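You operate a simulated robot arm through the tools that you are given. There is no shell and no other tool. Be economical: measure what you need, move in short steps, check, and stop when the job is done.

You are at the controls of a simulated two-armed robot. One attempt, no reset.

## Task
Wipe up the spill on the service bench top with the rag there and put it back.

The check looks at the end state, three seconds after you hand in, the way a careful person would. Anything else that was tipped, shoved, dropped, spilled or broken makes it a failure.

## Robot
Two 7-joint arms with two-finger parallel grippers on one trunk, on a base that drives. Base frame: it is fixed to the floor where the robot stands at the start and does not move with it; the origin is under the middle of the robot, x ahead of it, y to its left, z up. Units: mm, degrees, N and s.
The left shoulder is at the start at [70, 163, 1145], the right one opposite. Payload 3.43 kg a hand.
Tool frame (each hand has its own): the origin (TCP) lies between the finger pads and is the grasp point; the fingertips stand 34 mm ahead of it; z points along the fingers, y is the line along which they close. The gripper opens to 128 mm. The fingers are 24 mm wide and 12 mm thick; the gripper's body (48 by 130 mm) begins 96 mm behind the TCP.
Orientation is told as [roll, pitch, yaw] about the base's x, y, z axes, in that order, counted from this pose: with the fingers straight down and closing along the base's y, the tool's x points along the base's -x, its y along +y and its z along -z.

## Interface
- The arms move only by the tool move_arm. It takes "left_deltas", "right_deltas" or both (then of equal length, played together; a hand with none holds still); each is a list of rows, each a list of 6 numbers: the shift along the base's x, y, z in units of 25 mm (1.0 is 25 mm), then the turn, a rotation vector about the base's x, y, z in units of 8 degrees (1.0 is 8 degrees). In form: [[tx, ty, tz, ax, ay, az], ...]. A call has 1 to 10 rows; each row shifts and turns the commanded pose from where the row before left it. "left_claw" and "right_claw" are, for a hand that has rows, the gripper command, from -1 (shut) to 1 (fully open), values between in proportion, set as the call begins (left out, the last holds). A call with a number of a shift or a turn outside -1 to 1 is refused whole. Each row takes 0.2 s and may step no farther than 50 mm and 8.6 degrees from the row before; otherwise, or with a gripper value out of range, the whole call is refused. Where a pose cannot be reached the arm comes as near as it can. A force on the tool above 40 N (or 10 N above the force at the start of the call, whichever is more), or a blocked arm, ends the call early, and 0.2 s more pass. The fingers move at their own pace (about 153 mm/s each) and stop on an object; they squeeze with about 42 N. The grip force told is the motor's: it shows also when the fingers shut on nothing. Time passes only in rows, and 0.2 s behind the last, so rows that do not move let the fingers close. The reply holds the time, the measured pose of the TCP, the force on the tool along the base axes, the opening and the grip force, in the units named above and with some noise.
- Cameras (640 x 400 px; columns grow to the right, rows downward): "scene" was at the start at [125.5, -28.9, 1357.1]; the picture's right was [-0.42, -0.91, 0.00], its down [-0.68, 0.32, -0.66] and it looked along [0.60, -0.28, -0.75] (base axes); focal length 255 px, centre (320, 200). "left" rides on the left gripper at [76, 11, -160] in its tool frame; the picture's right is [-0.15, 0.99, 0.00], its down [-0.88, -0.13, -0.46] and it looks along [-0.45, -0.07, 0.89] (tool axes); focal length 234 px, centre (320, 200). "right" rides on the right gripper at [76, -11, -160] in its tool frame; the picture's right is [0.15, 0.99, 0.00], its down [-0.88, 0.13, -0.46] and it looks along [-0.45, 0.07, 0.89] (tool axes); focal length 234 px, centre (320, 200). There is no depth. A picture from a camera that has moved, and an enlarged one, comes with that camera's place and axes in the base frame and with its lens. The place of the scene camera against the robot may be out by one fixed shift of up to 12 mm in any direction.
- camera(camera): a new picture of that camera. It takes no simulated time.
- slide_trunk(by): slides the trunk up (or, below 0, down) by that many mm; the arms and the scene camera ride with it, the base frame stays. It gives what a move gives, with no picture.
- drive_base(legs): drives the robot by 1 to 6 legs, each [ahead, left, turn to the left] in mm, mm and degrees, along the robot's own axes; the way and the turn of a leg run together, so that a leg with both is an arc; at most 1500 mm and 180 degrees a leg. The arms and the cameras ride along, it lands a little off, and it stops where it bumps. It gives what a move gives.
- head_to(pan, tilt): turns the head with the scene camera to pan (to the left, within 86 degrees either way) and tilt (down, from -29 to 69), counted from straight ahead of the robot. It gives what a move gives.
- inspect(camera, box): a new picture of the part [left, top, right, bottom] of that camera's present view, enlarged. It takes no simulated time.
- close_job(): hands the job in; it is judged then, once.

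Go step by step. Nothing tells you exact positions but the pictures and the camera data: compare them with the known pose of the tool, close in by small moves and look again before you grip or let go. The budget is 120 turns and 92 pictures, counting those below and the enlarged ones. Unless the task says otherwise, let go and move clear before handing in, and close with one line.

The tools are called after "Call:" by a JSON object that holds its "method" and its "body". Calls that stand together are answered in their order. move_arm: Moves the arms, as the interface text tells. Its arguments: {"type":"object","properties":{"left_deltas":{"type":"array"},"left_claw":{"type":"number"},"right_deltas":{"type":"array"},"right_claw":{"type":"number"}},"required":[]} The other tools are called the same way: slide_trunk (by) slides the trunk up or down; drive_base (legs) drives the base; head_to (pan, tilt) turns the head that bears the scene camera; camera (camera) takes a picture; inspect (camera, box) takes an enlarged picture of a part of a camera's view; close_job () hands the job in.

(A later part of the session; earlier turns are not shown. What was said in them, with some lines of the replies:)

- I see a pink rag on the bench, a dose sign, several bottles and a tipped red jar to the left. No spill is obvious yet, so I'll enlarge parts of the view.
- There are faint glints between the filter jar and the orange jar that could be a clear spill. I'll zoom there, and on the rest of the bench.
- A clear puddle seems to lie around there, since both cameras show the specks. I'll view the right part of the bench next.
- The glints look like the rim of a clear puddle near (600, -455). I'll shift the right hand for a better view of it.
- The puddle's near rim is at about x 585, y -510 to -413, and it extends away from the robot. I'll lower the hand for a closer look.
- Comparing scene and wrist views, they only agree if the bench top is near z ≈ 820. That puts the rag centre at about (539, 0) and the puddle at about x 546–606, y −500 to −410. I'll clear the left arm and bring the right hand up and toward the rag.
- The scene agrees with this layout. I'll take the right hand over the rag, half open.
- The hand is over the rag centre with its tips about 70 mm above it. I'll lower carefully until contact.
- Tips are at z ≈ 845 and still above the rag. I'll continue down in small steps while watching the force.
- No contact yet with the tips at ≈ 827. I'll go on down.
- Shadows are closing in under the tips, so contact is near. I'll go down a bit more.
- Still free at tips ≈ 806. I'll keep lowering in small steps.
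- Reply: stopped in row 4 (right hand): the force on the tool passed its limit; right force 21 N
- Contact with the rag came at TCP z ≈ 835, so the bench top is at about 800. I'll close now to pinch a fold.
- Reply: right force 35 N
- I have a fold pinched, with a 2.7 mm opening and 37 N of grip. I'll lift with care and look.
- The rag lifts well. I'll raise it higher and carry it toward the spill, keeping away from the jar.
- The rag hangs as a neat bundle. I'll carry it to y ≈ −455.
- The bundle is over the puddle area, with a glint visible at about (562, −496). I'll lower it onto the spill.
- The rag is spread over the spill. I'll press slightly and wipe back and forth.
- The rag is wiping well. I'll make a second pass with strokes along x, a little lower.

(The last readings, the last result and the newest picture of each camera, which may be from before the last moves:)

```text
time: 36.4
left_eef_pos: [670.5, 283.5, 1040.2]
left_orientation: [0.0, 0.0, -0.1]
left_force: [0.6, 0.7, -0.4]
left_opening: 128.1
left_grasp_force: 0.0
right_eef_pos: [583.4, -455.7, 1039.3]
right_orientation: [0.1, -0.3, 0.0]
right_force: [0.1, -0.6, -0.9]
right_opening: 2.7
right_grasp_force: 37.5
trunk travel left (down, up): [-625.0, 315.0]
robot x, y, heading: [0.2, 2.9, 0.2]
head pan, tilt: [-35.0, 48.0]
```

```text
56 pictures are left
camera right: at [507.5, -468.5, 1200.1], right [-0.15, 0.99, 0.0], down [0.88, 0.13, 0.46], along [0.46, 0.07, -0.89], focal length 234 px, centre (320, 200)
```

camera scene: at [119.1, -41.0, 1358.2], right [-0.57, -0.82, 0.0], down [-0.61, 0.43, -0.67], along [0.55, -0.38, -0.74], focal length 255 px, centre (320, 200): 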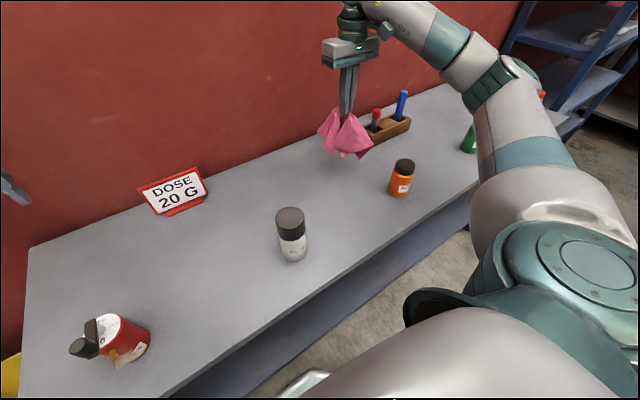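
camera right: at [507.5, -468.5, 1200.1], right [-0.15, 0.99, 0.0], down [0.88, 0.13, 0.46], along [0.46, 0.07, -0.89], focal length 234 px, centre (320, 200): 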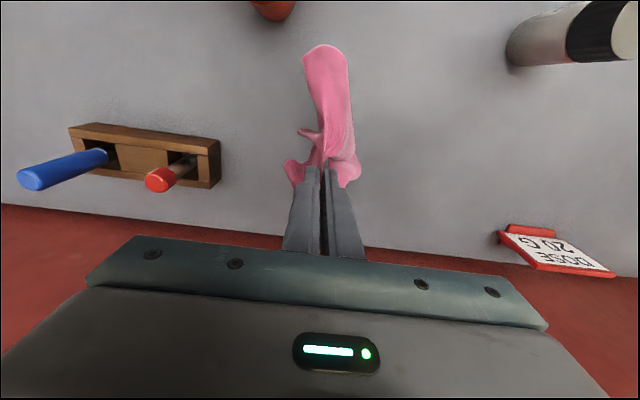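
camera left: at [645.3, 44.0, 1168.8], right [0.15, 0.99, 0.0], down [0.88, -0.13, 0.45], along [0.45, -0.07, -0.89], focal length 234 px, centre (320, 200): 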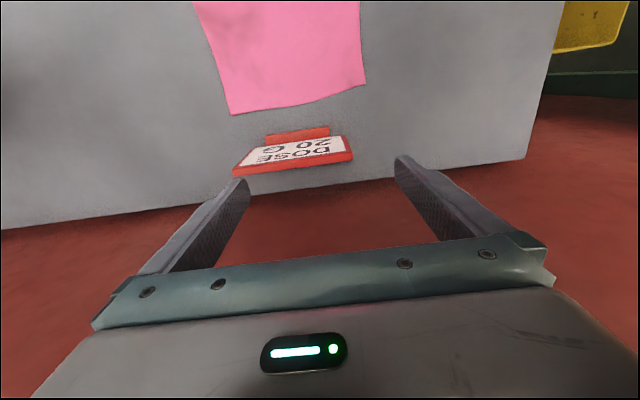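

The glint at the rim has gone. I'll carry the rag part-way back and inspect the spot for remains.

Call:
{"method": "move_arm", "body": {"right_deltas": [[0, 0.6, 0, 0, 0, 0], [0, 1, 0, 0, 0, 0], [0, 1, 0, 0, 0, 0], [0, 1, 0, 0, 0, 0], [0, 1, 0, 0, 0, 0], [0, 1, 0, 0, 0, 0], [0, 1, 0, 0, 0, 0], [0, 1, 0, 0, 0, 0], [0, 1, 0, 0, 0, 0], [0, 0.6, 0, 0, 0, 0]]}}

Call:
{"method": "head_to", "body": {"pan": -25, "tilt": 48.8}}

Call:
{"method": "camera", "body": {"camera": "scene"}}

Call:
{"method": "inspect", "body": {"camera": "scene", "box": [330, 140, 430, 202]}}

Call:
{"method": "inspect", "body": {"camera": "right", "box": [0, 0, 320, 200]}}

```text
time: 38.6
left_eef_pos: [670.8, 283.3, 1040.6]
left_orientation: [0.1, 0.0, 0.0]
left_force: [-0.6, 0.0, -0.6]
left_opening: 128.1
left_grasp_force: 0.1
right_eef_pos: [585.0, -225.1, 1039.7]
right_orientation: [0.1, -0.3, 0.1]
right_force: [-0.1, -0.6, 0.1]
right_opening: 2.6
right_grasp_force: 38.5
trunk travel left (down, up): [-625.0, 315.0]
robot x, y, heading: [-1.6, 1.0, 0.3]
head pan, tilt: [-35.0, 48.0]
```

```text
time: 39.3
left_eef_pos: [669.5, 282.5, 1040.1]
left_orientation: [-0.1, 0.0, 0.0]
left_force: [0.5, 0.3, 0.2]
left_opening: 127.9
left_grasp_force: 0.1
right_eef_pos: [586.5, -226.3, 1039.8]
right_orientation: [0.1, -0.3, -0.1]
right_force: [0.6, 0.0, 0.1]
right_opening: 2.6
right_grasp_force: 37.3
trunk travel left (down, up): [-625.0, 315.0]
robot x, y, heading: [-3.4, 4.4, -0.2]
head pan, tilt: [-25.0, 48.8]
```

```text
55 pictures are left
camera scene: at [125.5, -29.0, 1357.1], right [-0.42, -0.91, 0.0], down [-0.68, 0.32, -0.66], along [0.6, -0.28, -0.75], focal length 255 px, centre (320, 200)
```

scene: 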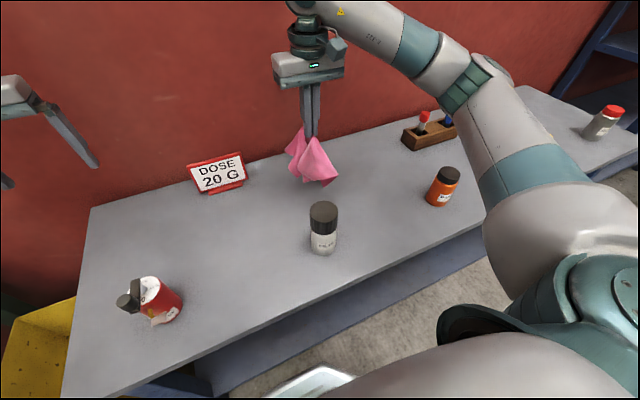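

```text
6.40 times, centred on (380, 171) of scene
camera zoom: at [125.5, -29.0, 1357.1], right [-0.42, -0.91, 0.0], down [-0.68, 0.32, -0.66], along [0.6, -0.28, -0.75], focal length 1631 px, centre (-64, 386)
```

zoom: 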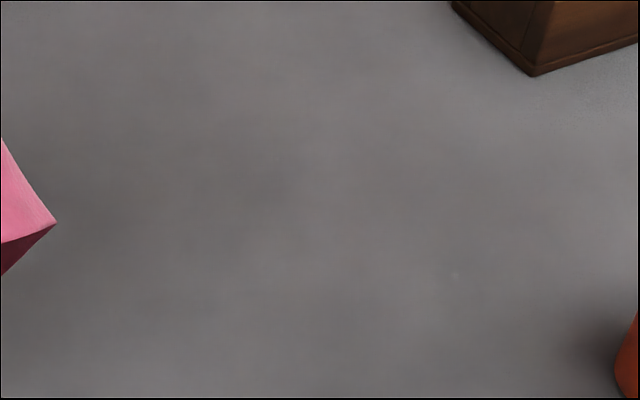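

```text
2.00 times, centred on (160, 100) of right
camera zoom: at [509.1, -238.8, 1200.0], right [-0.15, 0.99, 0.0], down [0.88, 0.13, 0.46], along [0.46, 0.07, -0.89], focal length 468 px, centre (640, 400)
```

zoom: 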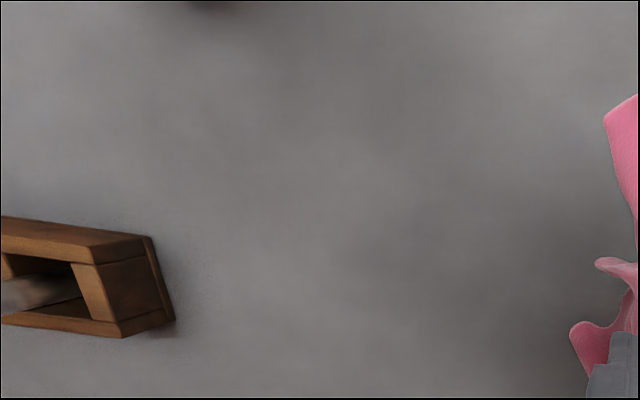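

The main puddle's glints are gone. One faint speck remains near image point (401, 183), so I'll zoom on it and check from another pan.

Call:
{"method": "inspect", "body": {"camera": "scene", "box": [376, 168, 424, 198]}}

Call:
{"method": "head_to", "body": {"pan": -55, "tilt": 45}}

Call:
{"method": "inspect", "body": {"camera": "scene", "box": [200, 150, 312, 220]}}

```text
13.33 times, centred on (400, 183) of scene
camera zoom: at [125.5, -29.0, 1357.1], right [-0.42, -0.91, 0.0], down [-0.68, 0.32, -0.66], along [0.6, -0.28, -0.75], focal length 3397 px, centre (-747, 427)
```

zoom: 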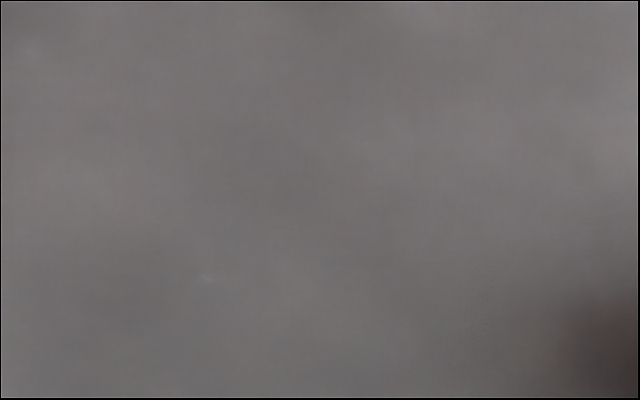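

```text
time: 40.3
left_eef_pos: [670.4, 283.4, 1039.9]
left_orientation: [0.1, 0.0, -0.1]
left_force: [-0.8, -0.7, -0.1]
left_opening: 128.1
left_grasp_force: 0.0
right_eef_pos: [584.6, -225.5, 1039.7]
right_orientation: [0.1, -0.4, 0.1]
right_force: [0.2, -1.0, -0.9]
right_opening: 3.0
right_grasp_force: 37.5
trunk travel left (down, up): [-625.0, 315.0]
robot x, y, heading: [1.3, 0.3, 0.0]
head pan, tilt: [-55.0, 45.0]
```

```text
5.71 times, centred on (256, 185) of scene
camera zoom: at [101.5, -62.4, 1362.4], right [-0.82, -0.57, 0.0], down [-0.41, 0.58, -0.71], along [0.41, -0.58, -0.71], focal length 1456 px, centre (686, 286)
```

zoom: 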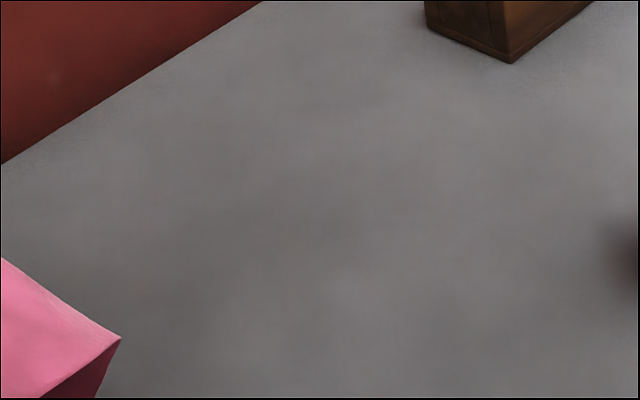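

The bench is clean in every view. I'll carry the rag back over its original place.

Call:
{"method": "move_arm", "body": {"right_deltas": [[0, 0.6, 0, 0, 0, 0], [0, 1, 0, 0, 0, 0], [0, 1, 0, 0, 0, 0], [0, 1, 0, 0, 0, 0], [0, 1, 0, 0, 0, 0], [0, 1, 0, 0, 0, 0], [0, 1, 0, 0, 0, 0], [0, 1, 0, 0, 0, 0], [0, 1, 0, 0, 0, 0], [0, 0.4, 0, 0, 0, 0]]}}

Call:
{"method": "move_arm", "body": {"right_deltas": [[-0.7, 0, 0, 0, 0, 0], [-0.7, 0, 0, 0, 0, 0], [-0.5, 0, -0.5, 0, 0, 0], [0, 0, -1, 0, 0, 0], [0, 0, -1, 0, 0, 0], [0, 0, -1, 0, 0, 0], [0, 0, -1, 0, 0, 0], [0, 0, -1, 0, 0, 0], [0, 0, -0.5, 0, 0, 0]]}}

Call:
{"method": "head_to", "body": {"pan": -10, "tilt": 50}}

Call:
{"method": "camera", "body": {"camera": "scene"}}

Call:
{"method": "camera", "body": {"camera": "right"}}

```text
time: 42.5
left_eef_pos: [669.1, 283.4, 1040.3]
left_orientation: [0.0, 0.0, 0.0]
left_force: [0.2, -0.3, 0.6]
left_opening: 127.9
left_grasp_force: 0.1
right_eef_pos: [584.6, 0.1, 1040.2]
right_orientation: [0.1, -0.3, -0.2]
right_force: [0.6, 0.0, -0.8]
right_opening: 2.8
right_grasp_force: 37.0
trunk travel left (down, up): [-625.0, 315.0]
robot x, y, heading: [-1.0, -0.3, 0.2]
head pan, tilt: [-55.0, 45.0]
```

```text
time: 44.5
left_eef_pos: [670.9, 283.0, 1040.6]
left_orientation: [0.0, 0.0, 0.1]
left_force: [-0.1, -1.3, 0.1]
left_opening: 128.4
left_grasp_force: 0.1
right_eef_pos: [539.2, -0.7, 889.1]
right_orientation: [0.1, -0.3, 0.0]
right_force: [-0.2, -0.2, -0.2]
right_opening: 2.5
right_grasp_force: 37.9
trunk travel left (down, up): [-625.0, 315.0]
robot x, y, heading: [-2.0, -0.2, -0.0]
head pan, tilt: [-55.0, 45.0]
```

```text
time: 45.6
left_eef_pos: [671.0, 283.4, 1039.4]
left_orientation: [0.0, -0.1, -0.1]
left_force: [0.3, -0.7, 0.4]
left_opening: 127.8
left_grasp_force: 0.1
right_eef_pos: [539.3, 0.1, 889.0]
right_orientation: [0.1, -0.3, 0.0]
right_force: [1.1, -0.1, 0.4]
right_opening: 2.7
right_grasp_force: 37.3
trunk travel left (down, up): [-625.0, 315.0]
robot x, y, heading: [-2.3, 0.2, -0.1]
head pan, tilt: [-10.0, 50.0]
```

```text
50 pictures are left
camera scene: at [130.6, -9.2, 1355.5], right [-0.17, -0.98, 0.0], down [-0.75, 0.13, -0.64], along [0.63, -0.11, -0.77], focal length 255 px, centre (320, 200)
```

scene: 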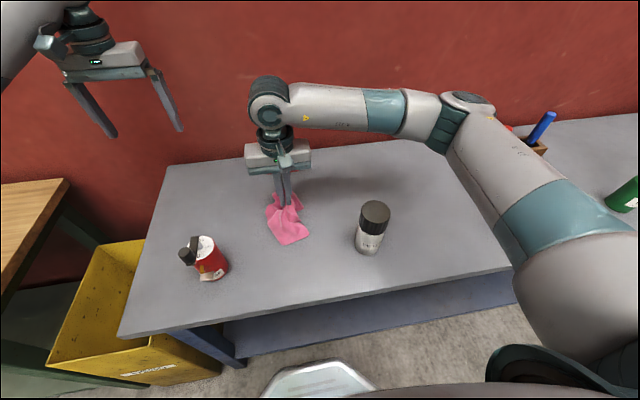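

```text
49 pictures are left
camera right: at [463.7, -12.7, 1049.5], right [-0.15, 0.99, 0.0], down [0.88, 0.13, 0.46], along [0.46, 0.07, -0.89], focal length 234 px, centre (320, 200)
```

right: 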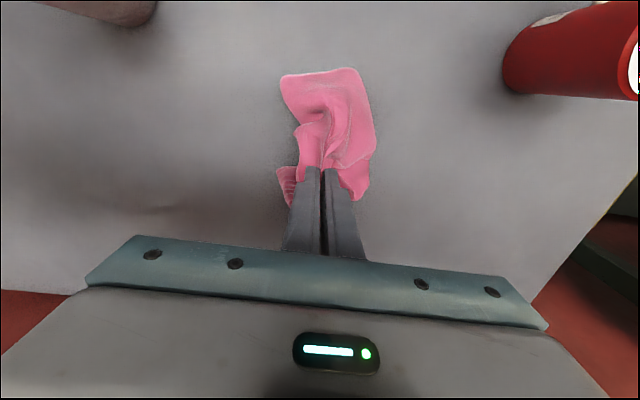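

Over the original spot. I'll lower until the fingertips nearly touch, then open gently and rise.

Call:
{"method": "move_arm", "body": {"right_deltas": [[0, 0, -0.7, 0, 0, 0], [0, 0, -0.7, 0, 0, 0], [0, 0, -0.5, 0, 0, 0], [0, 0, 0, 0, 0, 0]]}}

Call:
{"method": "move_arm", "body": {"right_deltas": [[0, 0, 0, 0, 0, 0], [0, 0, 0, 0, 0, 0], [0, 0, 0, 0, 0, 0], [0, 0, 0, 0, 0, 0]], "right_claw": -0.5}}

Call:
{"method": "move_arm", "body": {"right_deltas": [[0, 0, 0.4, 0, 0, 0], [0, 0, 0.8, 0, 0, 0], [0, 0, 1, 0, 0, 0], [0, 0, 1, 0, 0, 0]]}}

Call:
{"method": "camera", "body": {"camera": "scene"}}

Call:
{"method": "camera", "body": {"camera": "right"}}

```text
time: 46.6
left_eef_pos: [669.6, 284.1, 1040.3]
left_orientation: [0.0, 0.0, -0.1]
left_force: [-0.3, 0.1, -0.1]
left_opening: 128.1
left_grasp_force: 0.1
right_eef_pos: [538.2, -0.2, 842.2]
right_orientation: [0.2, -0.4, -0.1]
right_force: [0.0, 0.1, 5.8]
right_opening: 2.6
right_grasp_force: 37.7
trunk travel left (down, up): [-625.0, 315.0]
robot x, y, heading: [-1.2, -1.6, -0.3]
head pan, tilt: [-10.0, 50.0]
```

```text
time: 47.6
left_eef_pos: [670.2, 282.7, 1040.0]
left_orientation: [0.0, 0.0, 0.0]
left_force: [0.0, 0.1, -0.3]
left_opening: 128.2
left_grasp_force: 0.1
right_eef_pos: [539.0, -0.2, 842.7]
right_orientation: [0.0, -0.3, 0.0]
right_force: [0.0, -1.4, 0.7]
right_opening: 31.6
right_grasp_force: 0.1
trunk travel left (down, up): [-625.0, 315.0]
robot x, y, heading: [1.6, -0.4, 0.2]
head pan, tilt: [-10.0, 50.0]
```

```text
time: 48.6
left_eef_pos: [669.4, 283.0, 1039.4]
left_orientation: [0.0, 0.0, 0.0]
left_force: [0.8, 0.2, 0.0]
left_opening: 128.1
left_grasp_force: 0.0
right_eef_pos: [537.6, -2.5, 922.3]
right_orientation: [0.2, -0.3, 0.1]
right_force: [-0.5, 0.4, 0.0]
right_opening: 31.8
right_grasp_force: 0.1
trunk travel left (down, up): [-625.0, 315.0]
robot x, y, heading: [0.9, -1.6, 0.0]
head pan, tilt: [-10.0, 50.0]
```

```text
48 pictures are left
camera scene: at [130.3, -9.0, 1355.4], right [-0.17, -0.98, 0.0], down [-0.75, 0.13, -0.64], along [0.63, -0.11, -0.77], focal length 255 px, centre (320, 200)
```

scene: 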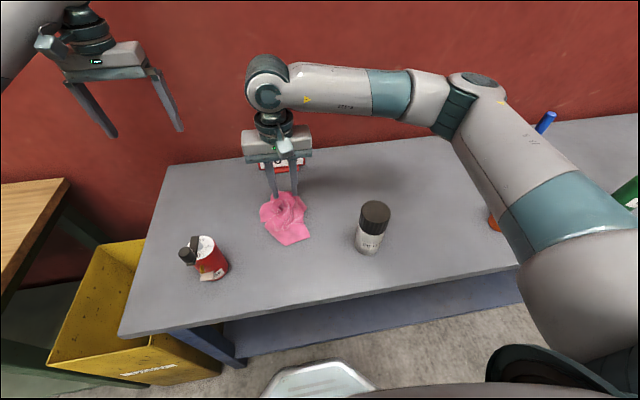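

```text
47 pictures are left
camera right: at [460.9, -14.3, 1082.5], right [-0.15, 0.99, 0.0], down [0.88, 0.13, 0.46], along [0.46, 0.07, -0.89], focal length 234 px, centre (320, 200)
```

right: 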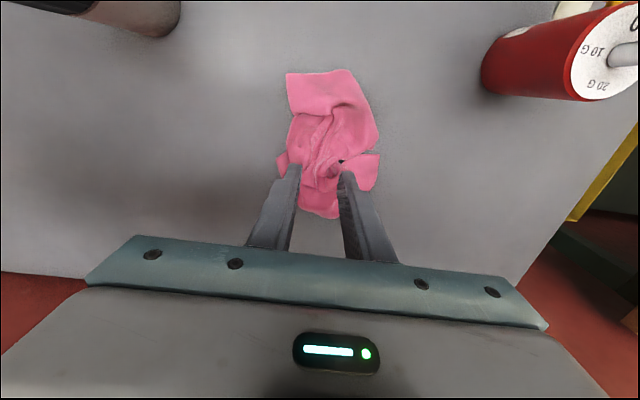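

The rag is released and lies on its original place. I'll raise the hand, retreat to the right side high above the objects, and take a last look.

Call:
{"method": "move_arm", "body": {"right_deltas": [[0, 0, 1, 0, 0, 0], [0, 0, 1, 0, 0, 0], [0, 0, 1, 0, 0, 0], [0, 0, 1, 0, 0, 0], [0, -1, 0.5, 0, 0, 0], [0, -1, 0, 0, 0, 0], [0, -1, 0, 0, 0, 0], [0, -1, 0, 0, 0, 0], [0, -1, 0, 0, 0, 0], [0, -1, 0, 0, 0, 0]]}}

Call:
{"method": "move_arm", "body": {"right_deltas": [[0, -1, 0, 0, 0, 0], [0, -1, 0, 0, 0, 0], [0, -1, 0, 0, 0, 0], [0, -1, 0, 0, 0, 0], [0, -1, 0, 0, 0, 0], [0, -1, 0, 0, 0, 0], [0, -1, 0, 0, 0, 0], [0, -1, 0, 0, 0, 0]]}}

Call:
{"method": "head_to", "body": {"pan": -25, "tilt": 48.8}}

Call:
{"method": "camera", "body": {"camera": "scene"}}

Call:
{"method": "camera", "body": {"camera": "right"}}

Call:
{"method": "inspect", "body": {"camera": "scene", "box": [180, 150, 340, 250]}}

```text
time: 50.8
left_eef_pos: [669.5, 281.7, 1041.0]
left_orientation: [0.2, 0.0, 0.1]
left_force: [0.8, 0.7, 0.2]
left_opening: 128.0
left_grasp_force: 0.1
right_eef_pos: [537.0, -153.4, 1035.1]
right_orientation: [0.3, -0.3, 0.0]
right_force: [0.1, 0.7, 0.4]
right_opening: 32.0
right_grasp_force: 0.2
trunk travel left (down, up): [-625.0, 315.0]
robot x, y, heading: [-0.8, -0.1, -0.1]
head pan, tilt: [-10.0, 50.0]
```

```text
time: 52.6
left_eef_pos: [669.7, 282.0, 1040.3]
left_orientation: [-0.1, 0.0, -0.1]
left_force: [-0.5, -0.6, 0.3]
left_opening: 127.8
left_grasp_force: 0.0
right_eef_pos: [535.1, -353.2, 1035.1]
right_orientation: [0.2, -0.2, 0.0]
right_force: [-1.4, 0.3, -0.1]
right_opening: 31.9
right_grasp_force: 0.1
trunk travel left (down, up): [-625.0, 315.0]
robot x, y, heading: [-2.0, 0.1, 0.2]
head pan, tilt: [-10.0, 50.0]
```

```text
time: 53.4
left_eef_pos: [670.3, 283.5, 1039.2]
left_orientation: [-0.1, 0.0, 0.0]
left_force: [0.2, 0.2, 0.6]
left_opening: 128.0
left_grasp_force: 0.0
right_eef_pos: [536.3, -351.2, 1035.3]
right_orientation: [0.0, -0.3, 0.0]
right_force: [1.1, -0.4, -0.6]
right_opening: 32.1
right_grasp_force: 0.1
trunk travel left (down, up): [-625.0, 315.0]
robot x, y, heading: [-1.7, -1.6, -0.2]
head pan, tilt: [-25.0, 48.8]
```

```text
46 pictures are left
camera scene: at [125.7, -28.7, 1357.1], right [-0.42, -0.91, 0.0], down [-0.68, 0.32, -0.66], along [0.6, -0.28, -0.75], focal length 255 px, centre (320, 200)
```

scene: 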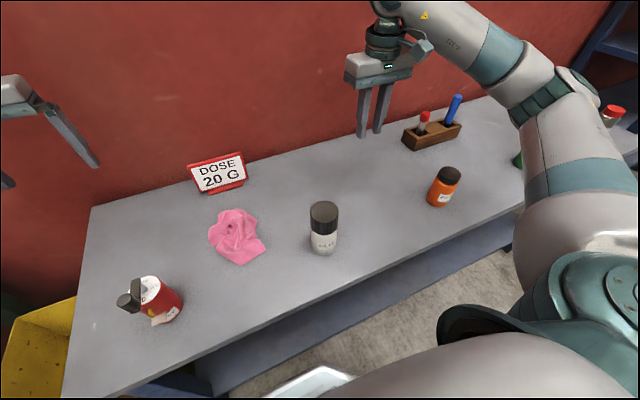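

```text
45 pictures are left
camera right: at [460.4, -363.5, 1195.2], right [-0.15, 0.99, 0.0], down [0.88, 0.13, 0.46], along [0.46, 0.07, -0.89], focal length 234 px, centre (320, 200)
```

right: 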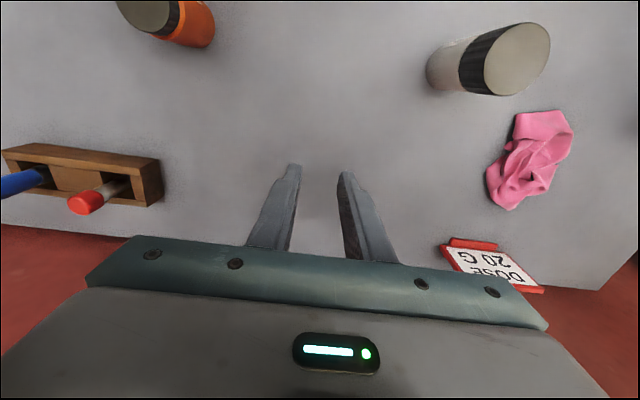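

```text
4.00 times, centred on (260, 200) of scene
camera zoom: at [125.7, -28.7, 1357.1], right [-0.42, -0.91, 0.0], down [-0.68, 0.32, -0.66], along [0.6, -0.28, -0.75], focal length 1019 px, centre (560, 200)
```

zoom: 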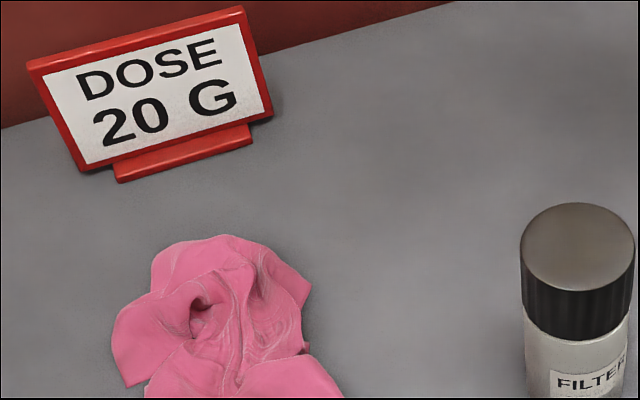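

All other objects are unmoved. I'll check one small speck at the left end and re-check the wiped area from this view.

Call:
{"method": "inspect", "body": {"camera": "scene", "box": [70, 270, 150, 320]}}

Call:
{"method": "inspect", "body": {"camera": "scene", "box": [70, 300, 150, 350]}}

Call:
{"method": "inspect", "body": {"camera": "scene", "box": [330, 140, 430, 202]}}

Call:
{"method": "inspect", "body": {"camera": "right", "box": [140, 20, 440, 208]}}

```text
8.00 times, centred on (110, 295) of scene
camera zoom: at [125.7, -28.7, 1357.1], right [-0.42, -0.91, 0.0], down [-0.68, 0.32, -0.66], along [0.6, -0.28, -0.75], focal length 2038 px, centre (2000, -560)
```

zoom: 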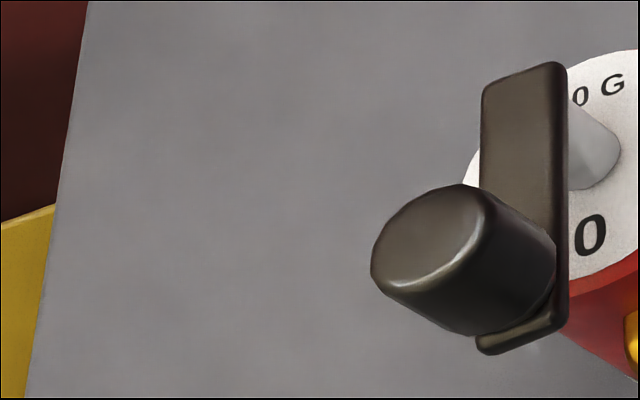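

```text
8.00 times, centred on (110, 325) of scene
camera zoom: at [125.7, -28.7, 1357.1], right [-0.42, -0.91, 0.0], down [-0.68, 0.32, -0.66], along [0.6, -0.28, -0.75], focal length 2038 px, centre (2000, -800)
```

zoom: 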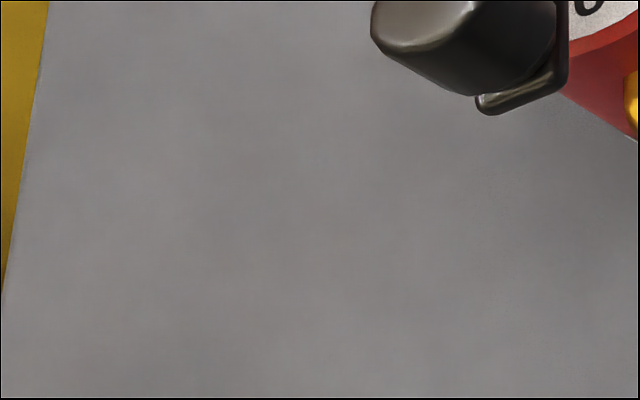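

```text
6.40 times, centred on (380, 171) of scene
camera zoom: at [125.7, -28.7, 1357.1], right [-0.42, -0.91, 0.0], down [-0.68, 0.32, -0.66], along [0.6, -0.28, -0.75], focal length 1631 px, centre (-64, 386)
```

zoom: 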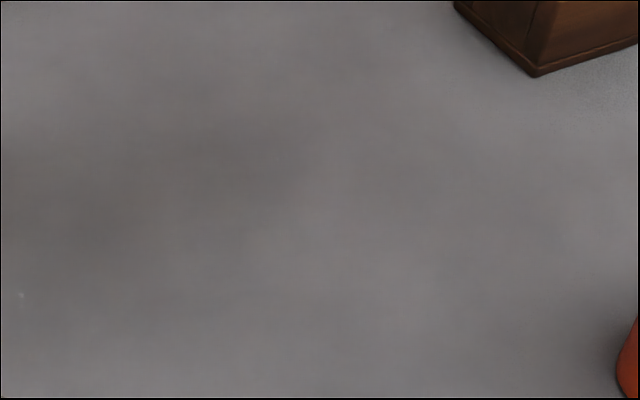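

```text
2.13 times, centred on (290, 114) of right
camera zoom: at [460.4, -363.5, 1195.2], right [-0.15, 0.99, 0.0], down [0.88, 0.13, 0.46], along [0.46, 0.07, -0.89], focal length 498 px, centre (384, 383)
```

zoom: 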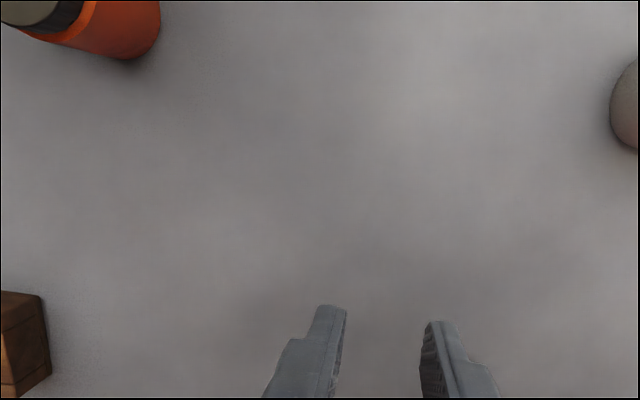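

The specks are only render noise. The bench is clean, the rag is back in its place, nothing else has moved and both hands are clear, so I'm handing in.

Call:
{"method": "close_job", "body": {}}

```text
The job is handed in.
```

I wiped up the clear spill and put the rag back in its original place, though it lies bunched up rather than flat as it was. Nothing else was moved, and both hands are clear of the bench.
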